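You operate a simulated robot arm through the tools that you are given. There is no shell and no other tool. Be economical: measure what you need, move in short steps, check, and stop when the job is done.

Carry out the task below with a simulated robot arm. There is one attempt and no reset: what you move stays moved.

TASK
Fetch the blue candle and stand it on top of the purple soap. Then take the purple exercise ball and leave it on the plate with the brown rim.
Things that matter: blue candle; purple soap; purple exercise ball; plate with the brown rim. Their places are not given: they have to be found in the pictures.

It is judged by the outcome, as a careful person would: the job done as asked, and still so three seconds after it is handed in. It fails if anything else is knocked over, pushed out of place, dropped, spilled or broken.

THE ROBOT
A 7-joint arm with a two-finger parallel gripper, fixed in place. Base frame: the origin is at the foot of the arm, x ahead of it, y to its left, z up; the work surface is at about z = 740. Lengths are in mm, angles in degrees, forces in N, time in s.
With the tool pointing down near the work surface it reaches from about 300 to 680 mm from the base axis. Its first joint turns from -66.0 to 66.0 degrees. Payload 1.57 kg.
Tool frame: the origin (TCP) lies between the finger pads and is the grasp point; the fingertips stand 30 mm ahead of it; z points along the fingers, y is the line along which they close. The gripper opens to 110 mm. The fingers are 24 mm wide and 12 mm thick; the gripper's body (48 by 112 mm) begins 78 mm behind the TCP.
Orientation is that of the tool frame in the base frame, as a unit quaternion [w, x, y, z]. With the fingers straight down and closing along the base's y, the tool's x points along the base's -x, its y along +y and its z along -z.

THE INTERFACE
- The arm moves only by the tool drive_tool. Its argument "deltas" is a list of rows, each an object (a shift or turn left out is 0, a gripper value left out holds the last) with "rotation": the turn, a rotation vector about the base's x, y, z in degrees, a list of three; "translation": the shift along the base's x, y, z in mm, a list of three; "claw": the finger opening in mm, from 0 to 110. In form: [{"rotation": [ax, ay, az], "translation": [dx, dy, dz], "claw": claw}, ...]. A call has 1 to 10 rows; each row shifts and turns the commanded pose from where the row before left it. A row lasts 0.2 s, in which the tool goes at most 50 mm and 8.6 degrees; a call with a longer step from one row to the next is refused whole, and so is a gripper value outside its range. A pose out of reach is approached as far as the arm can. The call stops where the force on the tool passes 40 N (or 10 N more than at its start, if that is more) or the arm is blocked; 0.2 s more then pass. The fingers move at their own pace (about 108 mm/s each) and stop on an object; they squeeze with about 27 N. The grip force told is the motor's: it shows also when the fingers shut on nothing. Time passes only in rows, and 0.2 s behind the last, so rows that do not move let the fingers close. It gives the time, the measured TCP pose, the force on the tool (base axes), the opening and the grip force at its end, in the units of the frame above (readings bear some noise).
- Cameras (640 x 400 px; columns grow to the right, rows downward): "scene" is fixed at [177.2, -427, 1379.4]; the picture's right is [0.45, -0.89, 0.00], its down [-0.70, -0.35, -0.62] and it looks along [0.55, 0.28, -0.78] (base axes); focal length 331 px, centre (320, 200). "wrist" rides on the gripper at [-36, 0, -80] in the tool frame; the picture's right is [0.00, -1.00, 0.00], its down [0.97, 0.00, -0.24] and it looks along [0.24, 0.00, 0.97] (tool axes); focal length 218 px, centre (320, 200).
- camera(camera): a new picture of that camera. No time passes.
- pixel_to_xyz(camera, pixels): for up to 12 pixels [column, row] of the newest picture of that camera ("zoom" is the newest enlarged one), the place [x, y, z] in the base frame of the surface seen there, good to about 2 mm. No time passes.
- close_up(camera, box): a new picture of the part [left, top, right, bottom] of that camera's present view, enlarged. No time passes.
- job_done(): hands the job in; it is judged then, once.

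Work in short steps. Measure before you move; look again where a grasp or a placing could have gone wrong, and mend it. You have 80 turns and 34 pictures in all, the two below and enlarged ones among them. Open the gripper and draw the arm clear of the work before you hand the job in, unless the task says otherwise; then end with one line.

The tools are called after "Emit:" by a JSON object that holds its "api" and its "payload". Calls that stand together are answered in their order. drive_tool: Moves the arm, as the interface text tells. Its arguments: {"type":"object","properties":{"deltas":{"type":"array","items":{"type":"object","properties":{"rotation":{"type":"array","items":{"type":"number"}},"translation":{"type":"array","items":{"type":"number"}},"claw":{"type":"number"}}}}},"required":["deltas"]} The other tools are called the same way: camera (camera) takes a picture; pixel_to_xyz (camera, pixels) gives the place of the surface under pixels of a picture; close_up (camera, box) takes an enlarged picture of a part of a camera's view; job_done () hands the job in.

At the start:

```text
clock: 0.0
ee_pos: [303.3, -187.8, 991.6]
tool_rot: [-0.001, 0.0, 1.0, 0.0]
force: [0.2, -0.7, 0.0]
grip_width: 109.7
finger_force: 0.0
```

scene: 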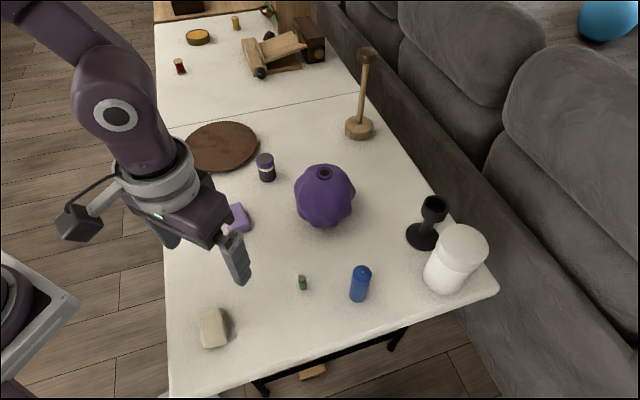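
wrist: 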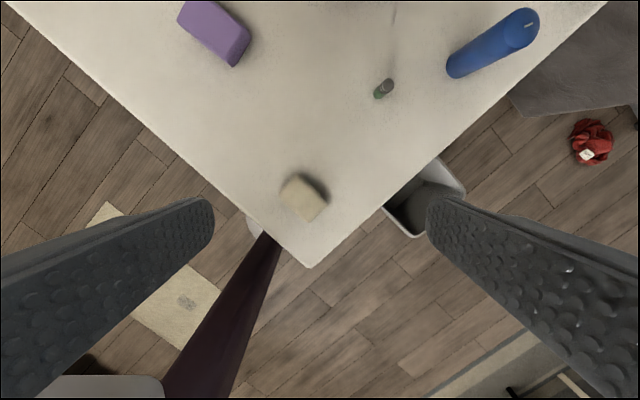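

The blue candle is near (360,283), the soap near (238,218), the ball near (325,195) and the brown plate near (222,146). I'll enlarge that region and measure.

Emit:
{"api": "close_up", "payload": {"camera": "scene", "box": [160, 100, 400, 310]}}

Emit:
{"api": "pixel_to_xyz", "payload": {"camera": "scene", "pixels": [[362, 268], [360, 285], [358, 300], [240, 212], [245, 228], [234, 207], [324, 172], [325, 195], [190, 150], [222, 146], [257, 140], [303, 283]]}}

Emit:
{"api": "pixel_to_xyz", "payload": {"camera": "wrist", "pixels": [[526, 25], [460, 65], [490, 45], [215, 30], [180, 20], [235, 65], [250, 35], [200, 2], [384, 88], [305, 197]]}}

```text
1.90 times, centred on (280, 205) of scene
```

zoom: 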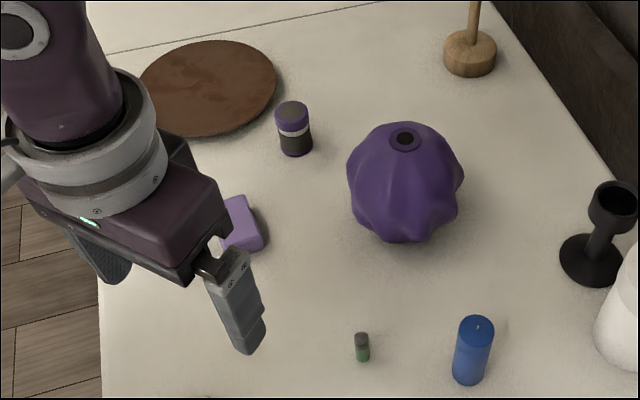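

```text
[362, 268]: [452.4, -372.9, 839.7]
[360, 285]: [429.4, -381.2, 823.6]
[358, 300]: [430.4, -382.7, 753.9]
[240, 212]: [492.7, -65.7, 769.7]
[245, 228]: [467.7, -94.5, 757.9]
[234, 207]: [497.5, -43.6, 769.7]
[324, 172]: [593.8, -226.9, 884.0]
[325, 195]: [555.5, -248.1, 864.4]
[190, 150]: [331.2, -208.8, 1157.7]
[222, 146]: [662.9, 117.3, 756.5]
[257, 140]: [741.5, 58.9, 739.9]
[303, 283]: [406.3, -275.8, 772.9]
```

```text
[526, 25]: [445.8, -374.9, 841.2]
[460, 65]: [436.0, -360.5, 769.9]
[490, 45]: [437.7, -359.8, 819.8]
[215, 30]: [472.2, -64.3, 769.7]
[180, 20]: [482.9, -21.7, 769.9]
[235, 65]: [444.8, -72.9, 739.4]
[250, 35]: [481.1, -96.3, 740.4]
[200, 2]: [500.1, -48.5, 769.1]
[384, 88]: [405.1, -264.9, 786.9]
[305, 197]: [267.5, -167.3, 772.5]
```

The candle is centred near (445,-376) with its top at 841, and the soap top is at 770. I'll check the yellow dish at (198,37), which also has a dark rim, and look closely at the plate and ball.

Emit:
{"api": "close_up", "payload": {"camera": "scene", "box": [160, 10, 280, 85]}}

Emit:
{"api": "pixel_to_xyz", "payload": {"camera": "scene", "pixels": [[198, 37], [210, 35], [230, 122], [210, 135], [240, 160], [250, 135], [296, 195], [353, 195], [325, 180], [325, 226], [310, 205], [340, 205]]}}

Emit:
{"api": "close_up", "payload": {"camera": "scene", "box": [280, 150, 370, 240]}}

```text
5.33 times, centred on (220, 48) of scene
```

zoom: 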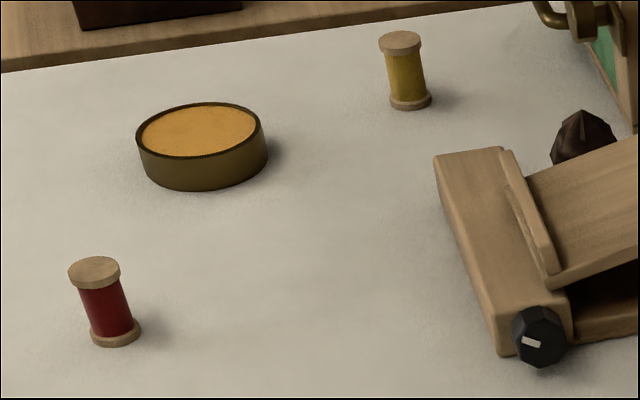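

```text
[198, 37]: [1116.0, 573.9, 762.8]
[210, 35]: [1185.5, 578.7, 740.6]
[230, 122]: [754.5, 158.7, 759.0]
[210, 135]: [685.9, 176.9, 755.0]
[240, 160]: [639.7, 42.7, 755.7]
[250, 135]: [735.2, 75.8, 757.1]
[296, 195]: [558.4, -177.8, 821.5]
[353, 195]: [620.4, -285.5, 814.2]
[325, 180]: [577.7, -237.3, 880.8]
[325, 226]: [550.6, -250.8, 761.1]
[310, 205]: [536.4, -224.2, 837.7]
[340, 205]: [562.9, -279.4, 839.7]
```

```text
4.44 times, centred on (325, 195) of scene
```

zoom: 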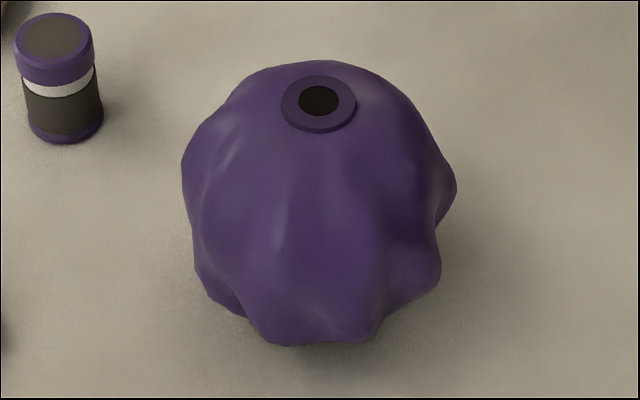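

The yellow dish is far out of reach, so the target must be the brown plate at about (690,110). Next I measure the candle's neighbours.

Emit:
{"api": "pixel_to_xyz", "payload": {"camera": "scene", "pixels": [[408, 240], [422, 248], [434, 200], [460, 235], [428, 280], [440, 250], [303, 277], [266, 158], [266, 175], [352, 270], [369, 270], [361, 300]]}}

Emit:
{"api": "drive_tool", "payload": {"deltas": [{"translation": [20, -40, 0], "claw": 80}, {"translation": [20, -40, 0]}, {"translation": [20, -40, 0]}, {"translation": [20, -40, -20]}, {"translation": [20, -20, -20]}, {"translation": [10, 0, -20]}]}}

Emit:
{"api": "camera", "payload": {"camera": "wrist"}}

Emit:
{"api": "camera", "payload": {"camera": "scene"}}

```text
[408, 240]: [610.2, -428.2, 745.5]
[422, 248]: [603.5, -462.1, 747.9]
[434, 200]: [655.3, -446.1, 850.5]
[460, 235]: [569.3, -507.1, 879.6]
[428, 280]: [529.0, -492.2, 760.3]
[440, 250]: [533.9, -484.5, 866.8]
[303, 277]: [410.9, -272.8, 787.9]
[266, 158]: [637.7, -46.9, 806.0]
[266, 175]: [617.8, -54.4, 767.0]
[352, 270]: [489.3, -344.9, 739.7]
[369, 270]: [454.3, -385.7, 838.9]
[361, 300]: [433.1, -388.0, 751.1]
```

```text
clock: 1.4
ee_pos: [414.1, -365.4, 930.9]
tool_rot: [0.0, -0.001, 1.0, 0.001]
force: [0.7, 0.8, -0.7]
grip_width: 80.0
finger_force: 0.0
```

```text
28 pictures are left
```

wrist: 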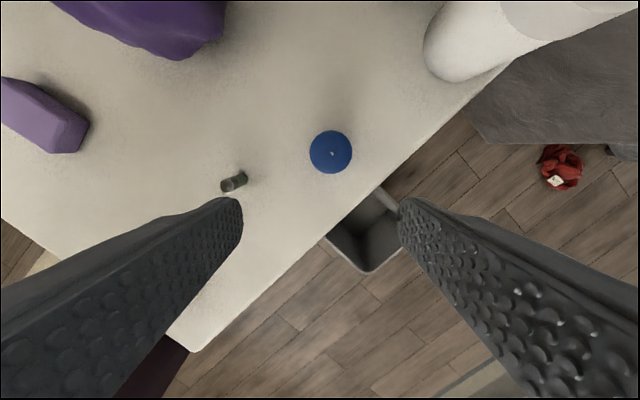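

```text
27 pictures are left
```

scene: 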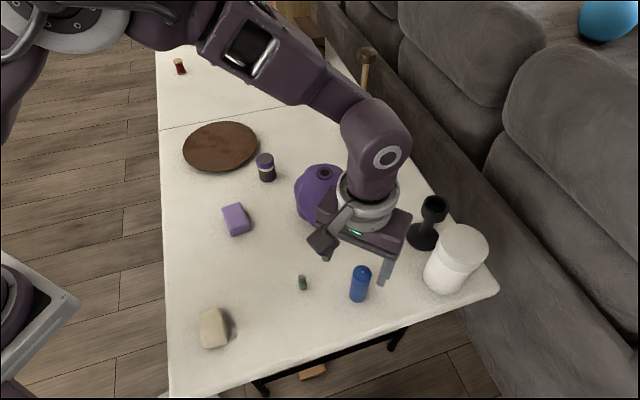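

The candle top is seen at (331,152) in the wrist picture. I measure it, and the soap in full.

Emit:
{"api": "pixel_to_xyz", "payload": {"camera": "wrist", "pixels": [[331, 152], [311, 152], [351, 152], [331, 132], [331, 172], [235, 180], [440, 70]]}}

Emit:
{"api": "pixel_to_xyz", "payload": {"camera": "scene", "pixels": [[224, 208], [242, 204], [247, 222], [231, 228], [235, 215], [183, 150], [257, 140], [232, 123], [208, 168], [222, 146], [240, 165], [195, 130]]}}

Emit:
{"api": "close_up", "payload": {"camera": "scene", "box": [170, 110, 290, 245]}}

```text
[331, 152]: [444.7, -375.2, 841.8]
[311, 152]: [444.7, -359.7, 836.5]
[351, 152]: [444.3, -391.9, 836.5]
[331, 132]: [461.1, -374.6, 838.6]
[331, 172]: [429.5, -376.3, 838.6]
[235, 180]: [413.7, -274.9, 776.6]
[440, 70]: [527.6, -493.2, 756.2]
```

```text
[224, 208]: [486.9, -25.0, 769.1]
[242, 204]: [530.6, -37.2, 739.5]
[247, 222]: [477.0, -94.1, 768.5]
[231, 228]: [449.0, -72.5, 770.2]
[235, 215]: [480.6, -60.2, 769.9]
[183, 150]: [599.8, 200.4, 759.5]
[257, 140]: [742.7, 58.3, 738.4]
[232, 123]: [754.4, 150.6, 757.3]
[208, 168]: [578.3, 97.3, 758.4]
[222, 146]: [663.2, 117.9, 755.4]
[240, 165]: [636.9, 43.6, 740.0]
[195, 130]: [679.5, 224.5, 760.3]
```

```text
2.96 times, centred on (230, 178) of scene
```

zoom: 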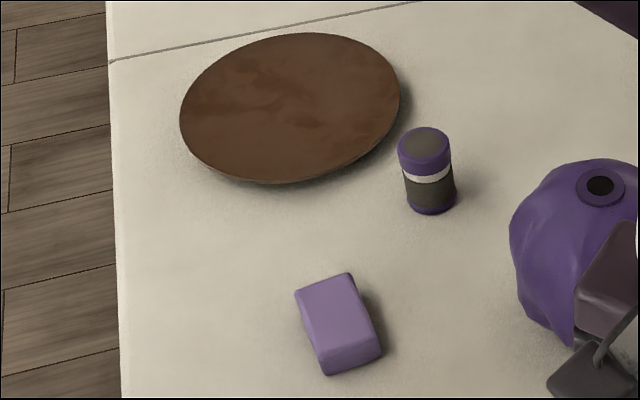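

The candle axis is at (445,-375.5), about 34 wide. The soap centre is about (482,-60) and the plate centre about (665,133), radius about 93. I go down over the candle.

Emit:
{"api": "drive_tool", "payload": {"deltas": [{"translation": [31, -10, 0], "claw": 80}, {"translation": [0, 0, -40]}, {"translation": [0, 0, -40]}, {"translation": [0, 0, -30]}, {"translation": [0, 0, -18]}, {}]}}

```text
clock: 2.8
ee_pos: [444.1, -376.6, 801.9]
tool_rot: [0.0, 0.0, 1.0, 0.0]
force: [0.7, -0.2, 0.2]
grip_width: 80.0
finger_force: 0.2
```

Well placed around the candle; I close and lift.

Emit:
{"api": "drive_tool", "payload": {"deltas": [{"claw": 20}, {}, {}, {}, {"translation": [0, 0, 10]}, {"translation": [0, 0, 30]}, {"translation": [0, 0, 40]}, {"translation": [0, 0, 40]}, {"translation": [0, 0, 40]}]}}

Emit:
{"api": "camera", "payload": {"camera": "scene"}}

```text
clock: 4.8
ee_pos: [443.8, -377.7, 964.2]
tool_rot: [0.0, 0.0, 1.0, 0.0]
force: [-0.1, -0.1, -1.1]
grip_width: 32.2
finger_force: 27.4
```

```text
25 pictures are left
```

scene: 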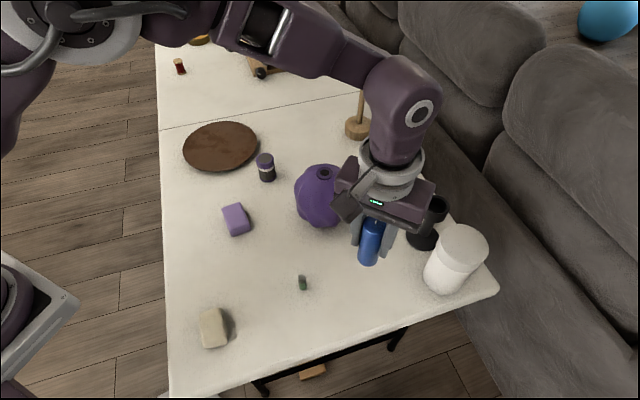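

The candle is held upright. I carry it over the soap at (482,-60).

Emit:
{"api": "drive_tool", "payload": {"deltas": [{"translation": [4, 40, 0]}, {"translation": [4, 40, 0]}, {"translation": [5, 40, 0]}, {"translation": [5, 40, 0]}, {"translation": [5, 40, 0]}, {"translation": [5, 40, 0]}, {"translation": [5, 40, 0]}, {"translation": [5, 37, -30]}, {"translation": [0, 0, -40]}, {}]}}

Emit:
{"api": "camera", "payload": {"camera": "wrist"}}

Emit:
{"api": "close_up", "payload": {"camera": "scene", "box": [180, 120, 300, 245]}}

```text
clock: 7.0
ee_pos: [482.9, -59.4, 893.7]
tool_rot: [0.0, 0.0, 1.0, 0.0]
force: [0.3, 0.5, -0.3]
grip_width: 32.4
finger_force: 27.2
```

```text
24 pictures are left
```

wrist: 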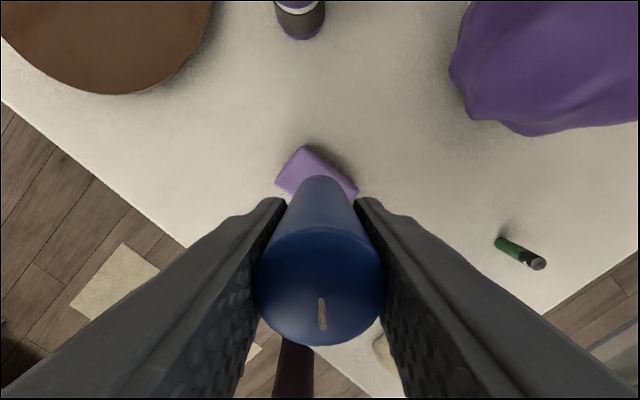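

```text
3.20 times, centred on (240, 182) of scene
```

zoom: 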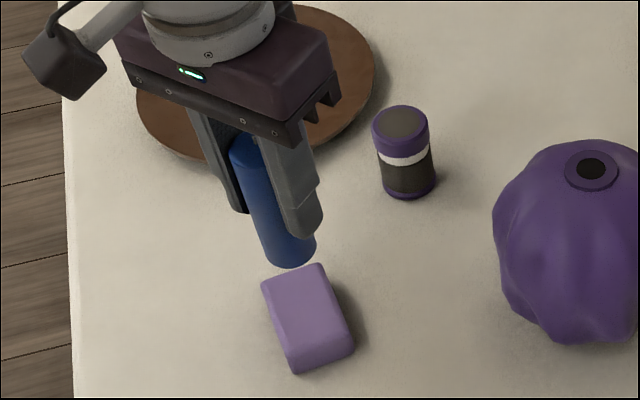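

The candle bottom is at about 832 and the soap top at 770. I re-measure the soap's top corners in the enlarged picture and the candle bottom.

Emit:
{"api": "pixel_to_xyz", "payload": {"camera": "zoom", "pixels": [[268, 282], [316, 268], [346, 340], [298, 362], [308, 316], [265, 255], [290, 264], [312, 244]]}}

Emit:
{"api": "drive_tool", "payload": {"deltas": [{"translation": [0, 0, -30]}, {"translation": [0, 0, -20]}, {}]}}

Emit:
{"api": "camera", "payload": {"camera": "wrist"}}

Emit:
{"api": "close_up", "payload": {"camera": "scene", "box": [200, 150, 280, 245]}}

```text
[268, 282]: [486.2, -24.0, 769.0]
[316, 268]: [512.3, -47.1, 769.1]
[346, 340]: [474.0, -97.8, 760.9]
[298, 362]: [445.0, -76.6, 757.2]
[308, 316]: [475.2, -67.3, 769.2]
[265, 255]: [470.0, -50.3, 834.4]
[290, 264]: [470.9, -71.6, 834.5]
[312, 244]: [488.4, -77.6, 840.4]
```

```text
clock: 7.8
ee_pos: [484.3, -60.4, 843.5]
tool_rot: [-0.001, 0.0, 1.0, 0.0]
force: [-0.1, -0.5, -0.1]
grip_width: 32.3
finger_force: 27.0
```

```text
22 pictures are left
```

wrist: 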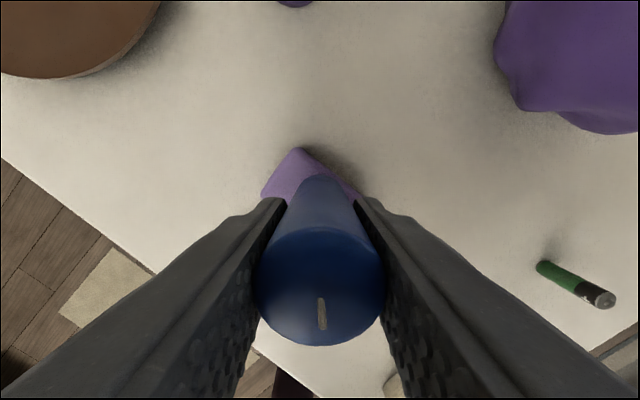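

```text
4.21 times, centred on (240, 198) of scene
```

zoom: 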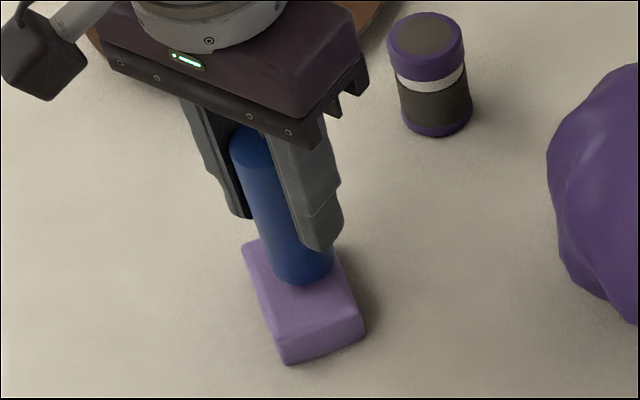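

The candle bottom is about 12 above the soap and about 4 too far in x. I shift it and lower gently.

Emit:
{"api": "drive_tool", "payload": {"deltas": [{"translation": [-4, 0, 0]}, {"translation": [0, 0, -6]}, {"translation": [0, 0, -3]}, {"translation": [0, 0, -2]}, {}]}}

Emit:
{"api": "close_up", "payload": {"camera": "scene", "box": [200, 150, 280, 245]}}

```text
clock: 9.0
ee_pos: [479.6, -61.3, 833.5]
tool_rot: [0.001, 0.001, 1.0, -0.001]
force: [0.2, 0.1, 17.2]
grip_width: 32.3
finger_force: 27.3
```

```text
4.21 times, centred on (240, 198) of scene
```

zoom: 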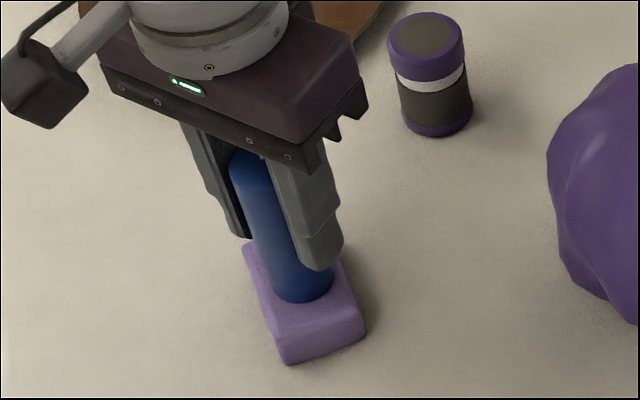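

The candle is in contact with 17 N of force. I relieve it by 1 mm, open slowly, then lift straight off.

Emit:
{"api": "drive_tool", "payload": {"deltas": [{"translation": [0, 0, 1]}, {"claw": 36}, {"claw": 45}, {"claw": 60}, {"claw": 70}, {}]}}

Emit:
{"api": "drive_tool", "payload": {"deltas": [{"translation": [0, 0, 20]}, {"translation": [0, 0, 40]}, {"translation": [0, 0, 40]}, {"translation": [0, 0, 40]}, {"translation": [0, 0, 30]}, {}]}}

Emit:
{"api": "camera", "payload": {"camera": "wrist"}}

Emit:
{"api": "close_up", "payload": {"camera": "scene", "box": [200, 150, 280, 245]}}

```text
clock: 10.4
ee_pos: [479.1, -61.1, 833.3]
tool_rot: [0.0, 0.0, 1.0, 0.0]
force: [-0.3, 0.1, 1.0]
grip_width: 70.0
finger_force: 0.1
```

```text
clock: 11.8
ee_pos: [477.6, -62.5, 1006.0]
tool_rot: [0.0, 0.0, 1.0, 0.001]
force: [-0.5, -0.2, -0.1]
grip_width: 69.9
finger_force: 0.1
```

```text
19 pictures are left
```

wrist: 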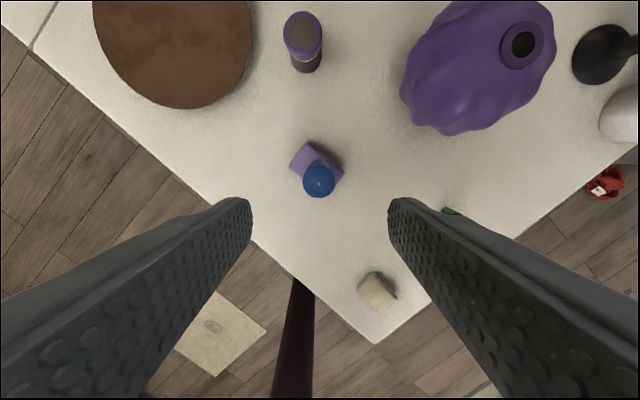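

```text
4.21 times, centred on (240, 198) of scene
```

zoom: 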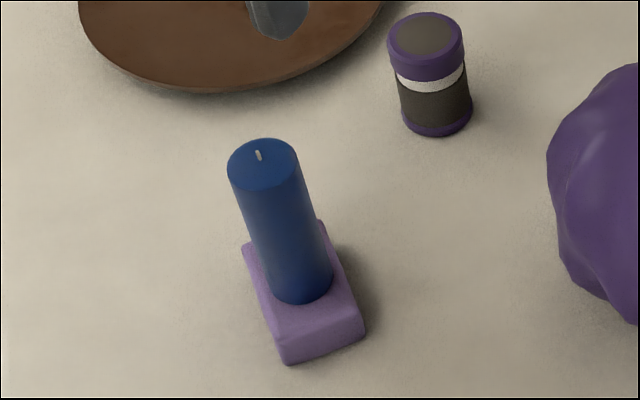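

The candle stands on the soap. Now I move above the ball, keeping high, and look down at it.

Emit:
{"api": "drive_tool", "payload": {"deltas": [{"translation": [0, -40, 20], "claw": 110}, {"translation": [10, -40, 10]}, {"translation": [15, -40, 0]}, {"translation": [20, -35, 0]}, {"translation": [20, -15, 0]}, {}]}}

Emit:
{"api": "camera", "payload": {"camera": "wrist"}}

```text
clock: 13.2
ee_pos: [544.0, -231.7, 1034.0]
tool_rot: [0.0, 0.0, 1.0, 0.0]
force: [-0.6, 0.0, -0.3]
grip_width: 109.9
finger_force: 0.1
```

```text
17 pictures are left
```

wrist: 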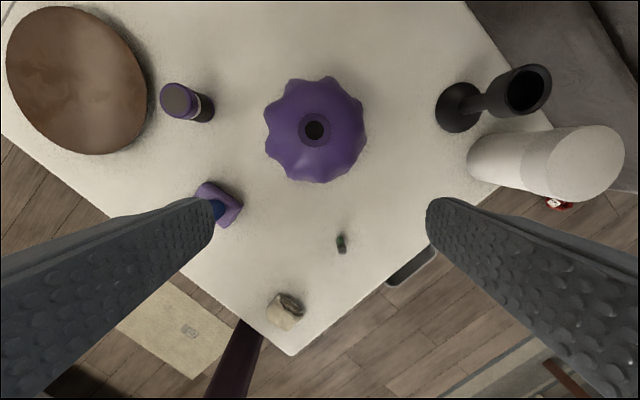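

The ball is seen whole, centred near (315,130) with its lobes visible. I enlarge and measure its outline.

Emit:
{"api": "close_up", "payload": {"camera": "wrist", "box": [250, 60, 380, 200]}}

Emit:
{"api": "pixel_to_xyz", "payload": {"camera": "wrist", "pixels": [[315, 130], [306, 130], [330, 130], [315, 114], [315, 146], [290, 130], [345, 130], [315, 165], [315, 95], [270, 130], [362, 130], [318, 178]]}}

```text
2.86 times, centred on (315, 130) of wrist
```

zoom: 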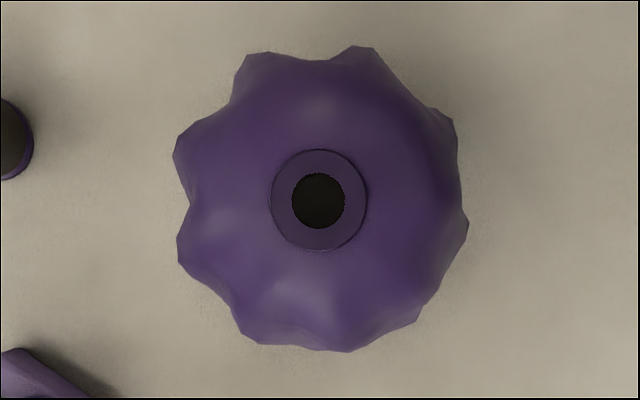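

```text
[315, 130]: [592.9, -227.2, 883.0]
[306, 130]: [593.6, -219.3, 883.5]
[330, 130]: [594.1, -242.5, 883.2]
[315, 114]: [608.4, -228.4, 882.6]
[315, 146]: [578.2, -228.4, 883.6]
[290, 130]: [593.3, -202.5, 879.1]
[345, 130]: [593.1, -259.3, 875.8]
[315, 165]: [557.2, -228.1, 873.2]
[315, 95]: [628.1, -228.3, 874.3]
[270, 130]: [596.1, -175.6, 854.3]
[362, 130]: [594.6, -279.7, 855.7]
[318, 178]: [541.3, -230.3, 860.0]
```

The ball is centred at (594,-228.5), with nine lobes and about 125–130 across at the equator, wider than the 110 opening. I'll grip it above the equator: turn slightly so one finger falls in a valley, and come down over it.

Emit:
{"api": "drive_tool", "payload": {"deltas": [{"translation": [30, 1, 0], "rotation": [0, 0, -6]}, {"translation": [20, 0, -40]}, {"translation": [0, 0, -40]}, {"translation": [0, 0, -40]}, {"translation": [0, 0, -15]}, {}]}}

Emit:
{"api": "camera", "payload": {"camera": "wrist"}}

Emit:
{"api": "close_up", "payload": {"camera": "scene", "box": [270, 110, 400, 240]}}

```text
clock: 14.6
ee_pos: [594.6, -229.4, 898.4]
tool_rot: [0.0, 0.053, 0.999, -0.001]
force: [0.5, 0.0, 0.8]
grip_width: 110.0
finger_force: 0.0
```

```text
15 pictures are left
```

wrist: 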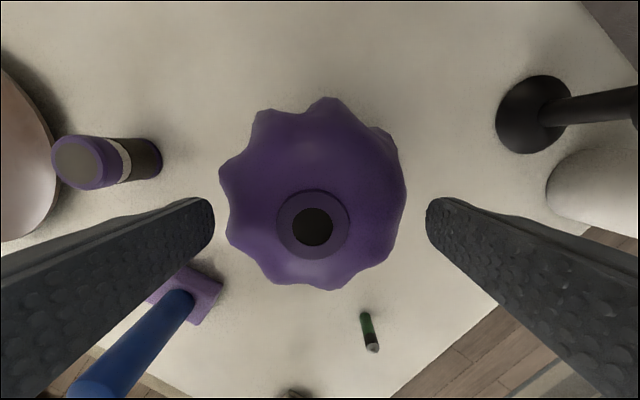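

```text
3.08 times, centred on (335, 175) of scene
```

zoom: 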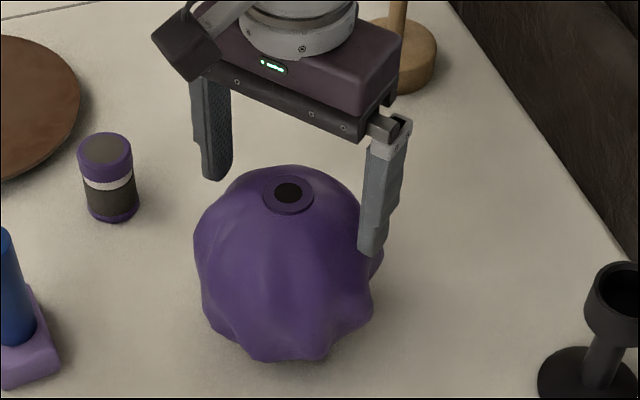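

The tips at columns 212 and 427 straddle the ball, whose centre is near 317. I shift 2 mm toward +y and descend in small steps until contact.

Emit:
{"api": "drive_tool", "payload": {"deltas": [{"translation": [0, 2, -5]}, {"translation": [0, 0, -5]}, {"translation": [0, 0, -4]}, {"translation": [0, 0, -4]}, {}]}}

Emit:
{"api": "camera", "payload": {"camera": "wrist"}}

```text
clock: 15.5
ee_pos: [595.1, -227.1, 887.1]
tool_rot: [0.003, 0.052, 0.999, 0.001]
force: [-2.3, 2.7, 12.1]
grip_width: 110.1
finger_force: 0.1
stopped in row 4: the force on the tool passed its limit (the readings are from after the stop); the commanded pose is now the measured one
```

```text
13 pictures are left
```

wrist: 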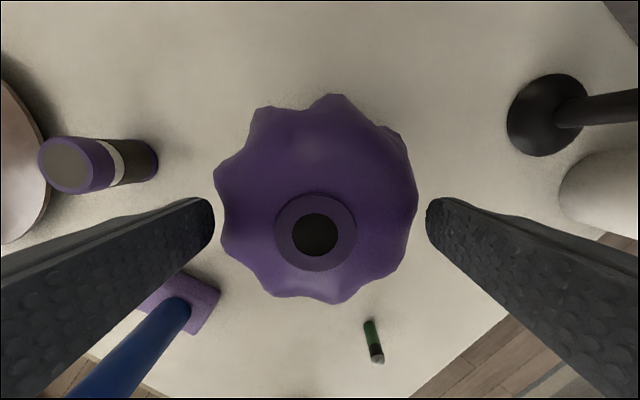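

The ring centre at column 315 shows the ball about 2 mm to +y, and the tips touch at z≈857. I back off, correct position and yaw, lower to just above contact, and try a grip; slipping would only press the ball down.

Emit:
{"api": "drive_tool", "payload": {"deltas": [{"translation": [0, 0, 5]}, {"translation": [0, 2, 0], "rotation": [0, 0, 4]}, {"translation": [0, 0, -5]}, {"translation": [0, 0, -3]}, {"translation": [0, 0, -2]}, {}]}}

```text
clock: 16.6
ee_pos: [596.8, -226.1, 887.5]
tool_rot: [0.004, 0.016, 1.0, 0.0]
force: [-4.3, 3.6, 11.5]
grip_width: 110.3
finger_force: 0.1
stopped in row 5: the force on the tool passed its limit (the readings are from after the stop); the commanded pose is now the measured one
```

Contact is again at TCP z≈887. I back off 1 mm, recentre in x, and close.

Emit:
{"api": "drive_tool", "payload": {"deltas": [{"translation": [-2, 0, 1]}, {"claw": 100}, {"claw": 80}, {}, {}, {}]}}

Emit:
{"api": "camera", "payload": {"camera": "wrist"}}

```text
clock: 18.0
ee_pos: [593.8, -225.2, 889.1]
tool_rot: [0.005, 0.016, 1.0, 0.0]
force: [-1.0, 16.7, 23.1]
grip_width: 93.7
finger_force: 7.7
```

```text
12 pictures are left
```

wrist: 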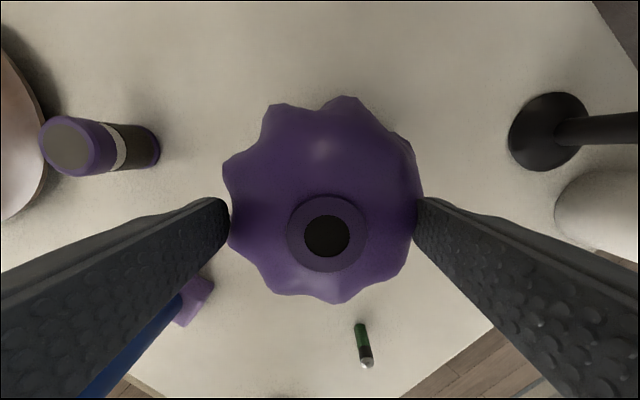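

The fingers are on the ball at 93.7 but with a sideways load of +16.7 N in y. I shift the tool to relieve it and keep squeezing, watching the readings.

Emit:
{"api": "drive_tool", "payload": {"deltas": [{"translation": [0, 2, 0], "claw": 70}, {}, {}]}}

```text
clock: 18.8
ee_pos: [594.1, -223.0, 887.9]
tool_rot: [0.006, 0.016, 1.0, -0.001]
force: [1.9, 19.7, 29.9]
grip_width: 87.3
finger_force: 9.8
```

The width keeps shrinking, so it is slipping. I open again, lift a little and look.

Emit:
{"api": "drive_tool", "payload": {"deltas": [{"claw": 110}, {}, {"translation": [0, 0, 12]}, {}]}}

Emit:
{"api": "camera", "payload": {"camera": "wrist"}}

Emit:
{"api": "close_up", "payload": {"camera": "scene", "box": [270, 110, 400, 240]}}

```text
clock: 19.8
ee_pos: [592.6, -223.5, 899.6]
tool_rot: [0.003, 0.016, 1.0, 0.0]
force: [0.0, 0.4, -0.7]
grip_width: 110.1
finger_force: 0.0
```

```text
11 pictures are left
```

wrist: 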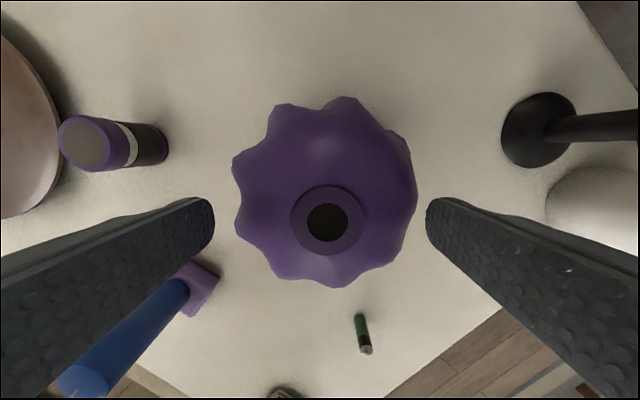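

```text
3.08 times, centred on (335, 175) of scene
```

zoom: 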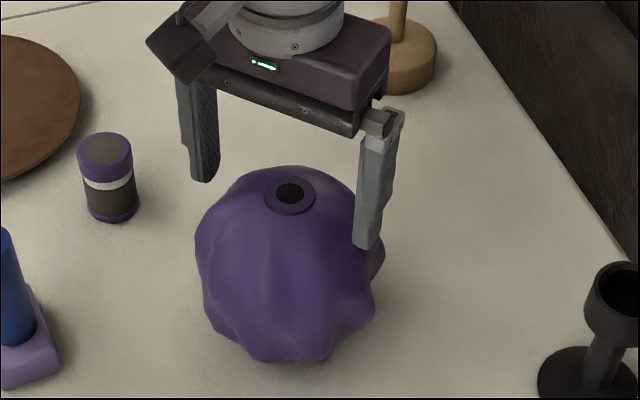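

Ring at (327,222). I measure the ball's current place exactly, including its silhouette.

Emit:
{"api": "pixel_to_xyz", "payload": {"camera": "wrist", "pixels": [[327, 222], [295, 220], [359, 222], [327, 190], [327, 252], [270, 210], [385, 210], [250, 210], [405, 210], [238, 200], [414, 200], [327, 275]]}}

Emit:
{"api": "pixel_to_xyz", "payload": {"camera": "zoom", "pixels": [[197, 240], [205, 280], [382, 260], [372, 305], [290, 360], [285, 300], [205, 178], [362, 245]]}}

```text
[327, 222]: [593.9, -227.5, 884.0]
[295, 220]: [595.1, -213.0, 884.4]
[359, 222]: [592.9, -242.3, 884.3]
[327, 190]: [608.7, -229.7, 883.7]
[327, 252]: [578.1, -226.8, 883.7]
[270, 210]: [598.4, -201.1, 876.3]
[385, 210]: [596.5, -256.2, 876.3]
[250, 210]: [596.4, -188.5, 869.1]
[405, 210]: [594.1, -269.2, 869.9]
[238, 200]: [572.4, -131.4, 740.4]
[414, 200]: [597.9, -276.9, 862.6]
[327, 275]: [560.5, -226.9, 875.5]
```

```text
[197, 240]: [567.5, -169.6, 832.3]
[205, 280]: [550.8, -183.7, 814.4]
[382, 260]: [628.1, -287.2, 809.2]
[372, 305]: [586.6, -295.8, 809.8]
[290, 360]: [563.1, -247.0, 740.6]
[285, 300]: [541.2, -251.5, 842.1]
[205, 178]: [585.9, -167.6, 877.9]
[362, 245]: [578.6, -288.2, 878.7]
```

The ball has not moved: axis at (594,-227.7). A centred grip touches too high on the dome, so I'll set both fingers in two valleys 160° apart (yaw −14°, axis offset 10 mm toward −x), where they can go lower.

Emit:
{"api": "drive_tool", "payload": {"deltas": [{"translation": [-4, -0.7, 2], "rotation": [0, 0, -7]}, {"translation": [-4.3, -0.7, 0], "rotation": [0, 0, -7]}, {"translation": [0, 0, -7]}, {"translation": [0, 0, -4]}, {}]}}

Emit:
{"api": "camera", "payload": {"camera": "wrist"}}

```text
clock: 21.0
ee_pos: [586.3, -225.0, 892.2]
tool_rot: [0.004, 0.138, 0.99, 0.0]
force: [0.4, 0.4, -1.1]
grip_width: 109.7
finger_force: 0.0
```

```text
9 pictures are left
```

wrist: 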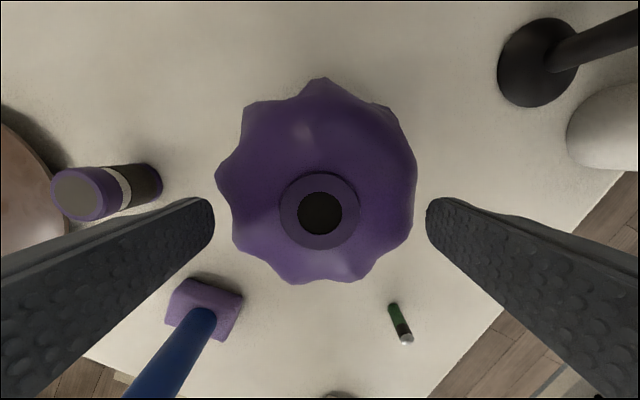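

Now both valleys (left at (230,208), right near (413,205)) face the fingers and the ball is centred at column 320. I shift 2 mm more toward −x and descend to contact.

Emit:
{"api": "drive_tool", "payload": {"deltas": [{"translation": [-2, 0, -3]}, {"translation": [0, 0, -4]}, {"translation": [0, 0, -4]}, {"translation": [0, 0, -4]}, {"translation": [0, 0, -4]}, {"translation": [0, 0, -4]}, {"translation": [0, 0, -4]}, {"translation": [0, 0, -4]}]}}

```text
clock: 21.8
ee_pos: [585.8, -224.4, 886.2]
tool_rot: [0.006, 0.138, 0.99, -0.001]
force: [-5.8, 2.8, 13.0]
grip_width: 109.6
finger_force: 0.0
stopped in row 3: the force on the tool passed its limit (the readings are from after the stop); the commanded pose is now the measured one
```

It stops at the same height (tips ≈856), so I'll use a centred grip with full squeeze instead. I return to the ball axis (594,-227.7) with yaw −6°, set the tips at contact height, and close fully.

Emit:
{"api": "drive_tool", "payload": {"deltas": [{"translation": [0, 0, 8]}, {"translation": [4.5, -1.5, 0], "rotation": [0, 0, 5]}, {"translation": [4.5, -1.5, 0], "rotation": [0, 0, 5]}, {"translation": [0, 0, -5]}, {"translation": [0, 0, -2]}, {}]}}

Emit:
{"api": "drive_tool", "payload": {"deltas": [{"claw": 60}, {"claw": 0}, {}, {}, {}, {}]}}

```text
clock: 23.2
ee_pos: [596.0, -227.4, 887.8]
tool_rot: [0.008, 0.051, 0.999, 0.0]
force: [-6.7, 6.9, 31.6]
grip_width: 110.0
finger_force: 0.0
```

```text
clock: 23.6
ee_pos: [598.3, -221.2, 890.9]
tool_rot: [0.01, 0.05, 0.999, 0.005]
force: [-4.3, 27.0, 41.7]
grip_width: 77.9
finger_force: 13.5
stopped in row 2: the force on the tool passed its limit (the readings are from after the stop); the commanded pose is now the measured one
```

The fingers slide off the dome; the tool was pushed aside. I open, rise, and look at the ball.

Emit:
{"api": "drive_tool", "payload": {"deltas": [{"claw": 110, "translation": [0, 0, 2]}, {}, {"translation": [0, -3, 25]}, {"translation": [0, -3, 35]}, {}]}}

Emit:
{"api": "close_up", "payload": {"camera": "scene", "box": [285, 145, 365, 235]}}

```text
clock: 24.8
ee_pos: [595.7, -232.6, 947.0]
tool_rot: [0.008, 0.051, 0.999, 0.0]
force: [-0.2, -0.3, -0.2]
grip_width: 109.9
finger_force: 0.0
```

```text
4.44 times, centred on (325, 190) of scene
```

zoom: 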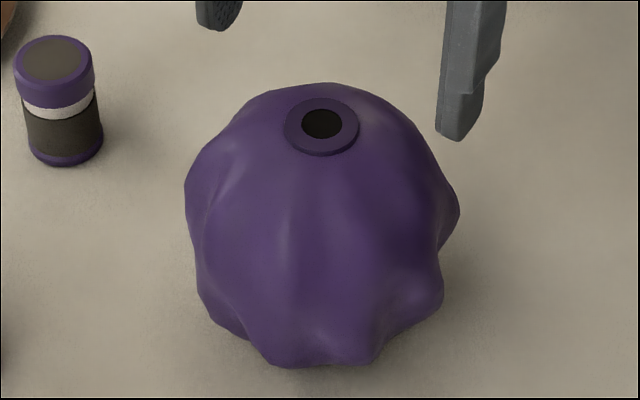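

Ball undisturbed, upright. New plan: straddle the rear part of the ball, tool axis about 40 mm off its centre toward 254° in picture angle, i.e. at (555.6,-216.7). There the chord is under 110 wide, so the fingers can go down to near the equator behind two lobes. I also level the tool.

Emit:
{"api": "drive_tool", "payload": {"deltas": [{"translation": [-20, 8, 0], "rotation": [0, 0.9, -5]}, {"translation": [-20, 8, 0], "rotation": [0, 0, -5]}, {"translation": [0, 0, -30]}, {"translation": [0, 0, -25]}, {}]}}

Emit:
{"api": "drive_tool", "payload": {"deltas": [{"translation": [0, 0, -5]}, {"translation": [0, 0, -4]}, {"translation": [0, 0, -4]}, {"translation": [0, 0, -4]}, {"translation": [0, 0, -4]}, {}]}}

Emit:
{"api": "camera", "payload": {"camera": "wrist"}}

```text
clock: 26.0
ee_pos: [557.6, -218.2, 893.0]
tool_rot: [0.0, 0.137, 0.991, 0.0]
force: [-0.4, -1.0, -0.9]
grip_width: 110.0
finger_force: 0.1
```

```text
clock: 27.6
ee_pos: [556.0, -216.3, 874.7]
tool_rot: [0.001, 0.138, 0.99, 0.0]
force: [-5.7, 2.6, 12.7]
grip_width: 110.1
finger_force: 0.0
stopped in row 6: the force on the tool passed its limit (the readings are from after the stop); the commanded pose is now the measured one
```

```text
7 pictures are left
```

wrist: 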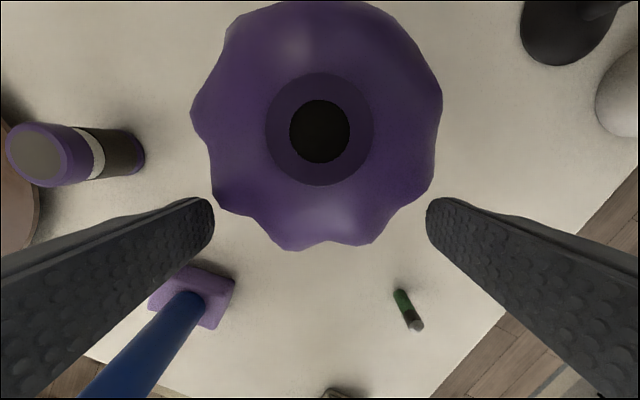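

Placement is symmetric; the left finger touches its lobe at (215,200) with tips at ≈844. I move back 3 mm and left 1 mm and go lower.

Emit:
{"api": "drive_tool", "payload": {"deltas": [{"translation": [0, 0, 4]}, {"translation": [-2.6, 2, 0]}, {"translation": [0, 0, -4]}, {"translation": [0, 0, -4]}, {"translation": [0, 0, -4]}, {"translation": [0, 0, -4]}, {"translation": [0, 0, -4]}]}}

```text
clock: 28.7
ee_pos: [554.5, -216.9, 871.9]
tool_rot: [0.001, 0.138, 0.99, -0.001]
force: [-7.4, 2.5, 13.6]
grip_width: 110.1
finger_force: 0.2
stopped in row 5: the force on the tool passed its limit (the readings are from after the stop); the commanded pose is now the measured one
```

Emit:
{"api": "drive_tool", "payload": {"deltas": [{"translation": [0, 0, 4]}, {"translation": [-4, 2, 0]}, {"translation": [0, 0, -4]}, {"translation": [0, 0, -4]}, {"translation": [0, 0, -4]}, {"translation": [0, 0, -4]}, {"translation": [0, 0, -4]}, {"translation": [0, 0, -4]}]}}

```text
clock: 29.8
ee_pos: [550.3, -215.4, 869.2]
tool_rot: [0.002, 0.138, 0.99, -0.002]
force: [-7.2, 2.9, 12.5]
grip_width: 110.0
finger_force: 0.0
stopped in row 5: the force on the tool passed its limit (the readings are from after the stop); the commanded pose is now the measured one
```

Tips at ≈839, pad leading edges about 33 mm behind the ball's axis. I back off 1 mm and try squeezing here.

Emit:
{"api": "drive_tool", "payload": {"deltas": [{"translation": [0, 0, 1], "claw": 105}, {"claw": 95}, {"claw": 85}, {"claw": 80}, {}, {}]}}

Emit:
{"api": "camera", "payload": {"camera": "wrist"}}

```text
clock: 31.2
ee_pos: [550.4, -215.2, 868.9]
tool_rot: [0.002, 0.137, 0.991, -0.002]
force: [-7.4, 2.4, 11.1]
grip_width: 107.3
finger_force: 26.6
```

```text
6 pictures are left
```

wrist: 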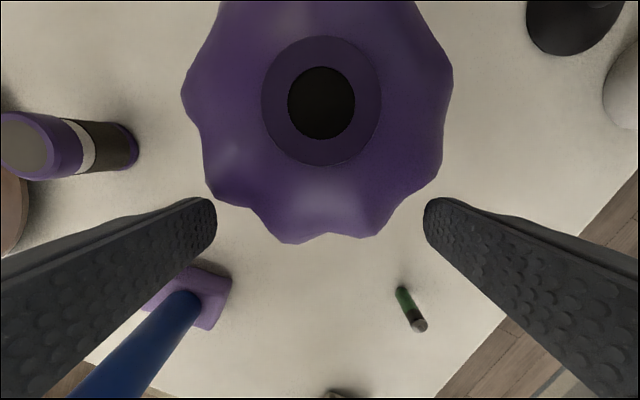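

The grip holds: width 107.3 at 26.6 N with no slip. I lift slowly a few mm and check.

Emit:
{"api": "drive_tool", "payload": {"deltas": [{"claw": 60}, {"translation": [0, 0, 4]}, {"translation": [0, 0, 4]}, {"translation": [0, 0, 4]}, {}]}}

```text
clock: 32.4
ee_pos: [550.1, -215.5, 880.9]
tool_rot: [0.003, 0.138, 0.99, -0.002]
force: [-5.7, 1.8, 9.7]
grip_width: 84.7
finger_force: 26.9
```

The width fell to 84.7, so it slid but is still clamped. I look.

Emit:
{"api": "close_up", "payload": {"camera": "scene", "box": [250, 90, 410, 240]}}

```text
2.67 times, centred on (330, 165) of scene
```

zoom: 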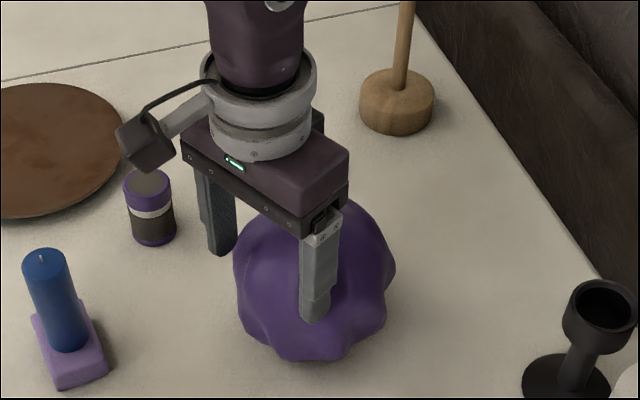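

The ball is upright on the table but slid down out of the grip. The last wrist picture shows the two lobes at (208,192) and (440,165), so my yaw was about 5.5° off and only the left finger had its lobe squarely. I open, rise, correct yaw and look once.

Emit:
{"api": "drive_tool", "payload": {"deltas": [{"claw": 110}, {}, {"translation": [0, 0, 12], "rotation": [0, 0.3, 5.5]}, {}]}}

Emit:
{"api": "camera", "payload": {"camera": "wrist"}}

Emit:
{"api": "pixel_to_xyz", "payload": {"camera": "wrist", "pixels": [[322, 110], [285, 110], [360, 110], [322, 80], [322, 145], [322, 220], [250, 190], [400, 190], [215, 180], [425, 180], [230, 195], [415, 195]]}}

```text
clock: 33.4
ee_pos: [551.1, -215.6, 894.7]
tool_rot: [0.0, 0.09, 0.996, -0.002]
force: [0.3, 0.0, 0.0]
grip_width: 110.2
finger_force: 0.0
```

```text
4 pictures are left
```

wrist: 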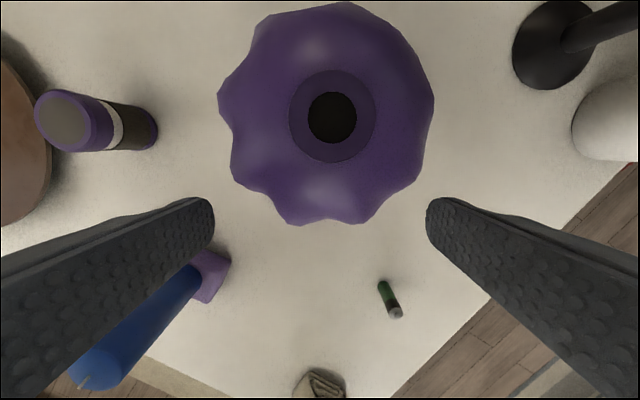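

```text
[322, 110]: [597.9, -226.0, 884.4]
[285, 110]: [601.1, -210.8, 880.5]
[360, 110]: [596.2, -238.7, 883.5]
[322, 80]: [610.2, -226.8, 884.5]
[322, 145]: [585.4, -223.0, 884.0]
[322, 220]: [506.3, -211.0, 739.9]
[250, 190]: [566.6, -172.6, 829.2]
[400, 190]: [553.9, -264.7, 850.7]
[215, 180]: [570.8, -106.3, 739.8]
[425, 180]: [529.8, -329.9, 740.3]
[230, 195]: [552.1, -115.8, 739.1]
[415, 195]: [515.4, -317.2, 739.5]
```

The yaw is now right: rear lobes level at (300,224)/(365,222), side lobes at (235,180)/(420,182). The ball axis is now at (593.9,-230.3), so I centre at (552.6,-222.8) and descend to contact.

Emit:
{"api": "drive_tool", "payload": {"deltas": [{"translation": [1.5, -7.2, 0]}, {"translation": [0, 0, -10]}, {"translation": [0, 0, -6]}, {"translation": [0, 0, -4]}, {"translation": [0, 0, -4]}, {"translation": [0, 0, -4]}, {"translation": [0, 0, -4]}, {"translation": [0, 0, -4]}, {"translation": [0, 0, -4]}, {"translation": [0, 0, -4]}]}}

```text
clock: 34.7
ee_pos: [552.7, -221.9, 872.5]
tool_rot: [0.002, 0.088, 0.996, -0.002]
force: [-6.8, 4.2, 13.5]
grip_width: 109.8
finger_force: 0.1
stopped in row 6: the force on the tool passed its limit (the readings are from after the stop); the commanded pose is now the measured one
```

Contact at 872.5 with the left finger loaded (+y). I shift 3 mm toward +y along the closing line and descend again.

Emit:
{"api": "drive_tool", "payload": {"deltas": [{"translation": [0, 0, 5]}, {"translation": [0.5, 3, 0], "rotation": [0, 0.2, 0]}, {"translation": [0, 0, -4]}, {"translation": [0, 0, -3]}, {"translation": [0, 0, -3]}, {"translation": [0, 0, -3]}, {"translation": [0, 0, -3]}, {"translation": [0, 0, -3]}, {"translation": [0, 0, -3]}, {"translation": [0, 0, -3]}]}}

```text
clock: 35.7
ee_pos: [553.1, -220.2, 872.1]
tool_rot: [-0.001, 0.09, 0.996, -0.004]
force: [-7.1, 1.9, 13.7]
grip_width: 109.9
finger_force: 0.0
stopped in row 5: the force on the tool passed its limit (the readings are from after the stop); the commanded pose is now the measured one
```

Now balanced. I step back 5 mm to get deeper.

Emit:
{"api": "drive_tool", "payload": {"deltas": [{"translation": [0, 0, 4]}, {"translation": [-5, 1.5, 0]}, {"translation": [0, 0, -4]}, {"translation": [0, 0, -3]}, {"translation": [0, 0, -3]}, {"translation": [0, 0, -3]}, {"translation": [0, 0, -3]}, {"translation": [0, 0, -3]}, {"translation": [0, 0, -3]}, {"translation": [0, 0, -3]}]}}

```text
clock: 37.1
ee_pos: [549.8, -219.7, 867.0]
tool_rot: [0.001, 0.089, 0.996, -0.004]
force: [-5.9, 3.2, 12.2]
grip_width: 110.2
finger_force: 0.1
stopped in row 6: the force on the tool passed its limit (the readings are from after the stop); the commanded pose is now the measured one
```

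Emit:
{"api": "drive_tool", "payload": {"deltas": [{"translation": [0, 0, 4]}, {"translation": [-5, 1.5, 0]}, {"translation": [0, 0, -4]}, {"translation": [0, 0, -4]}, {"translation": [0, 0, -4]}, {"translation": [0, 0, -4]}, {"translation": [0, 0, -4]}, {"translation": [0, 0, -4]}, {"translation": [0, 0, -4]}, {"translation": [0, 0, -4]}]}}

```text
clock: 39.1
ee_pos: [544.3, -217.9, 845.1]
tool_rot: [0.0, 0.089, 0.996, -0.005]
force: [-6.5, 3.1, 10.4]
grip_width: 110.0
finger_force: 0.0
stopped in row 9: the force on the tool passed its limit (the readings are from after the stop); the commanded pose is now the measured one
```

Past the lobes' shoulder the tips now reach the equator (tips ≈815). I go 2 mm further back and lower so the pads span the equator, then squeeze.

Emit:
{"api": "drive_tool", "payload": {"deltas": [{"translation": [0, 0, 3]}, {"translation": [-2.5, 0.8, 0]}, {"translation": [0, 0, -4]}, {"translation": [0, 0, -4]}, {"translation": [0, 0, -4]}, {"translation": [0, 0, -4]}, {"translation": [0, 0, -4]}, {"translation": [0, 0, -4]}, {}]}}

Emit:
{"api": "drive_tool", "payload": {"deltas": [{"claw": 105}, {"claw": 98}, {"claw": 90}, {"claw": 80}, {}, {}]}}

```text
clock: 41.1
ee_pos: [543.0, -217.4, 823.7]
tool_rot: [0.0, 0.091, 0.996, -0.005]
force: [0.0, 0.0, -0.2]
grip_width: 109.8
finger_force: 0.0
```

```text
clock: 42.5
ee_pos: [541.7, -218.9, 823.7]
tool_rot: [0.0, 0.09, 0.996, -0.005]
force: [-2.6, 0.8, 1.3]
grip_width: 90.7
finger_force: 27.0
```

It stalls at 90.7 with full grip force and little side load. I hold longer to see whether it creeps.

Emit:
{"api": "drive_tool", "payload": {"deltas": [{"claw": 50}, {}, {}, {}, {}]}}

```text
clock: 43.7
ee_pos: [542.2, -218.1, 823.7]
tool_rot: [-0.001, 0.092, 0.996, -0.004]
force: [-2.7, 0.0, 1.2]
grip_width: 89.5
finger_force: 27.4
```

It holds near 90. I lift gently a few mm.

Emit:
{"api": "drive_tool", "payload": {"deltas": [{"claw": 20, "translation": [0, 0, 2]}, {"translation": [0, 0, 2]}, {"translation": [0, 0, 2]}, {"translation": [0, 0, 2]}, {"translation": [0, 0, 2]}, {}]}}

```text
clock: 45.1
ee_pos: [541.8, -216.9, 833.5]
tool_rot: [0.0, 0.09, 0.996, -0.004]
force: [-0.1, 0.5, -0.8]
grip_width: 20.4
finger_force: 0.0
```

It slipped forward out of the fingers. I rise clear and look where the ball is.

Emit:
{"api": "drive_tool", "payload": {"deltas": [{"translation": [0, 0, 30]}, {"translation": [0, 0, 30]}, {"translation": [0, 0, 10]}, {"claw": 110, "translation": [20, -5, 0]}, {"translation": [10, -5, 0]}, {}]}}

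Emit:
{"api": "camera", "payload": {"camera": "wrist"}}

Emit:
{"api": "pixel_to_xyz", "payload": {"camera": "wrist", "pixels": [[320, 120], [320, 100], [320, 140], [300, 120], [340, 120], [280, 130], [360, 130], [320, 170], [250, 130], [390, 130], [320, 60], [320, 80]]}}

```text
clock: 46.5
ee_pos: [571.5, -228.6, 903.9]
tool_rot: [0.0, 0.091, 0.996, -0.004]
force: [-0.5, -0.1, -0.5]
grip_width: 110.2
finger_force: 0.1
```

```text
3 pictures are left
```

wrist: 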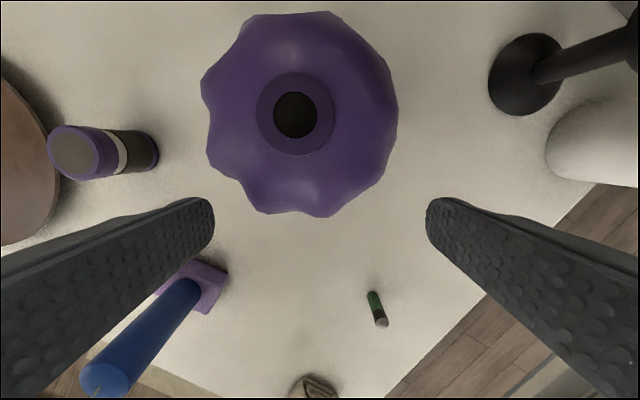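

```text
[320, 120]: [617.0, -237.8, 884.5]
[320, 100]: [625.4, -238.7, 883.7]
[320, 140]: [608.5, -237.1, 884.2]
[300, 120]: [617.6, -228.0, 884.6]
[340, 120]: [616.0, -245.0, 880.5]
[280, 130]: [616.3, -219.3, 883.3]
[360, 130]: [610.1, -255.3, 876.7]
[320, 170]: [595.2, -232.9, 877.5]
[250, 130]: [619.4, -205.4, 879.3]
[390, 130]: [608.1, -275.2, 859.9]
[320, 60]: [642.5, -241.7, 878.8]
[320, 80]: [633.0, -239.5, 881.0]
```

The ball slid forward but stands upright at about (620.5,-226). I'll retry the lobe grip squarely: yaw about −16.5°, tool axis 41 mm behind at (581,-213.5), so the pads cover both lobe bumps.

Emit:
{"api": "drive_tool", "payload": {"deltas": [{"translation": [5, 8, 0], "rotation": [0, 0, -3]}, {"translation": [4.7, 7, 0], "rotation": [0.5, 0, -3]}, {"translation": [0, 0, -15]}, {"translation": [0, 0, -6]}, {"translation": [0, 0, -3]}, {"translation": [0, 0, -3]}, {"translation": [0, 0, -3]}, {"translation": [0, 0, -3]}, {"translation": [0, 0, -3]}, {"translation": [0, 0, -3]}]}}

```text
clock: 48.4
ee_pos: [581.4, -216.0, 874.4]
tool_rot: [-0.001, 0.143, 0.99, -0.002]
force: [-7.7, 2.0, 13.4]
grip_width: 110.3
finger_force: 0.1
stopped in row 9: the force on the tool passed its limit (the readings are from after the stop); the commanded pose is now the measured one
```

Force (−7.7,2.0) lies along the rear direction, so both fingers are loaded evenly. I squeeze here.

Emit:
{"api": "drive_tool", "payload": {"deltas": [{"claw": 104}, {"claw": 90}, {"claw": 70}, {"claw": 40}, {}]}}

```text
clock: 49.6
ee_pos: [581.4, -216.1, 872.8]
tool_rot: [0.0, 0.142, 0.99, -0.002]
force: [-10.5, 1.7, 21.0]
grip_width: 109.0
finger_force: 27.4
```

A firm grip at 109.0, 27 N. I lift 1 mm per row and watch.

Emit:
{"api": "drive_tool", "payload": {"deltas": [{"translation": [0, 0, 1]}, {"translation": [0, 0, 1]}, {"translation": [0, 0, 1]}, {}]}}

```text
clock: 50.6
ee_pos: [580.8, -214.9, 875.7]
tool_rot: [0.0, 0.143, 0.99, -0.003]
force: [-6.1, 0.3, 9.7]
grip_width: 103.1
finger_force: 26.8
```

The width is slipping again (103): the dome slope there is still too steep for this friction. Next idea: vertical pads at the equator set into the valleys just ahead of two lobes beside a rear lobe, which needs a +20° yaw. There the walls run nearly parallel to the pads. I open, rise, rotate and look.

Emit:
{"api": "drive_tool", "payload": {"deltas": [{"claw": 110}, {}, {"translation": [-5, 0, 15]}, {"translation": [-5, 0, 15], "rotation": [0, 0, 7]}, {"translation": [0, -5, 0], "rotation": [0, 0, 7]}, {"translation": [0, -4, 0], "rotation": [0, 0, 6]}, {}]}}

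Emit:
{"api": "camera", "payload": {"camera": "wrist"}}

Emit:
{"api": "pixel_to_xyz", "payload": {"camera": "wrist", "pixels": [[320, 100], [310, 105], [330, 105], [320, 110], [320, 90], [320, 170], [270, 150], [370, 150], [300, 180], [340, 180], [310, 95], [330, 95]]}}

```text
clock: 52.2
ee_pos: [570.3, -225.9, 906.1]
tool_rot: [0.0, -0.032, 0.999, -0.002]
force: [0.5, 0.3, -0.1]
grip_width: 110.1
finger_force: 0.0
```

```text
2 pictures are left
```

wrist: 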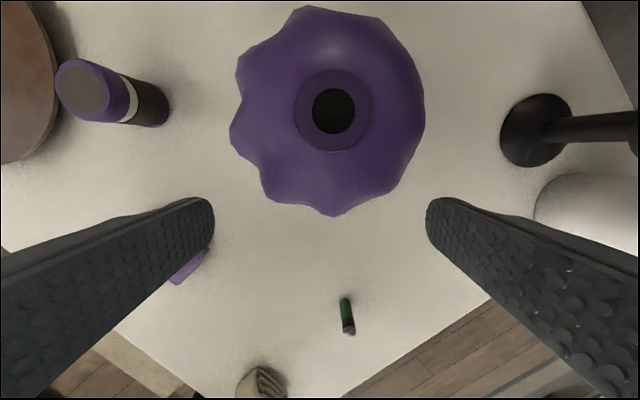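

```text
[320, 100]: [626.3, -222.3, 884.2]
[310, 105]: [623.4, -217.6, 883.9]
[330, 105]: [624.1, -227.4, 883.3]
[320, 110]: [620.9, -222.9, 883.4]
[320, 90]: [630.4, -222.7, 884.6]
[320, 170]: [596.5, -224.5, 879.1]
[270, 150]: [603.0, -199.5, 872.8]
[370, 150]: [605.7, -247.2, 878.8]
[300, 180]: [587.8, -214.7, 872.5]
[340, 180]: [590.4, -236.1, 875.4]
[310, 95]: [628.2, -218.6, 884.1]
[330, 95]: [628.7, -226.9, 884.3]
```

Ball axis is now at (621.3,-229.5) with a lobe pointing straight back at (335,215), flanked by (262,195) and (390,190): aligned. I descend 58 mm behind the axis to equator depth, TCP z≈812.

Emit:
{"api": "drive_tool", "payload": {"deltas": [{"translation": [-7, -7.4, 0]}, {"translation": [0, 0, -20]}, {"translation": [0, 0, -15]}, {"translation": [0, 0, -15]}, {"translation": [0, 0, -15]}, {"translation": [0, 0, -15]}, {"translation": [0, 0, -14]}, {}]}}

```text
clock: 53.5
ee_pos: [566.1, -233.4, 839.1]
tool_rot: [-0.001, -0.032, 0.999, -0.003]
force: [-2.2, -0.1, 1.2]
grip_width: 110.0
finger_force: 0.1
stopped in row 6: the force on the tool passed its limit (the readings are from after the stop); the commanded pose is now the measured one
```

It brushed at tips ≈809. I back off 5 mm rearward, finish descending, then approach forward.

Emit:
{"api": "drive_tool", "payload": {"deltas": [{"translation": [-3, 0, 3]}, {"translation": [-4, 0, 0]}, {"translation": [0, 0, -10]}, {"translation": [0, 0, -10]}, {"translation": [0, 0, -9]}, {}]}}

Emit:
{"api": "drive_tool", "payload": {"deltas": [{"translation": [2, 0, 0]}, {"translation": [2, 0, 0]}, {"translation": [2, 0, 0]}, {"translation": [2, 0, 0]}, {"translation": [2, 0, 0]}, {}]}}

```text
clock: 54.9
ee_pos: [557.1, -231.2, 813.2]
tool_rot: [-0.001, -0.032, 0.999, -0.004]
force: [0.0, -0.2, -0.4]
grip_width: 110.1
finger_force: 0.0
```

```text
clock: 56.3
ee_pos: [569.5, -233.3, 813.6]
tool_rot: [-0.001, -0.032, 0.999, -0.004]
force: [-2.0, 1.2, 2.1]
grip_width: 110.0
finger_force: 0.1
```

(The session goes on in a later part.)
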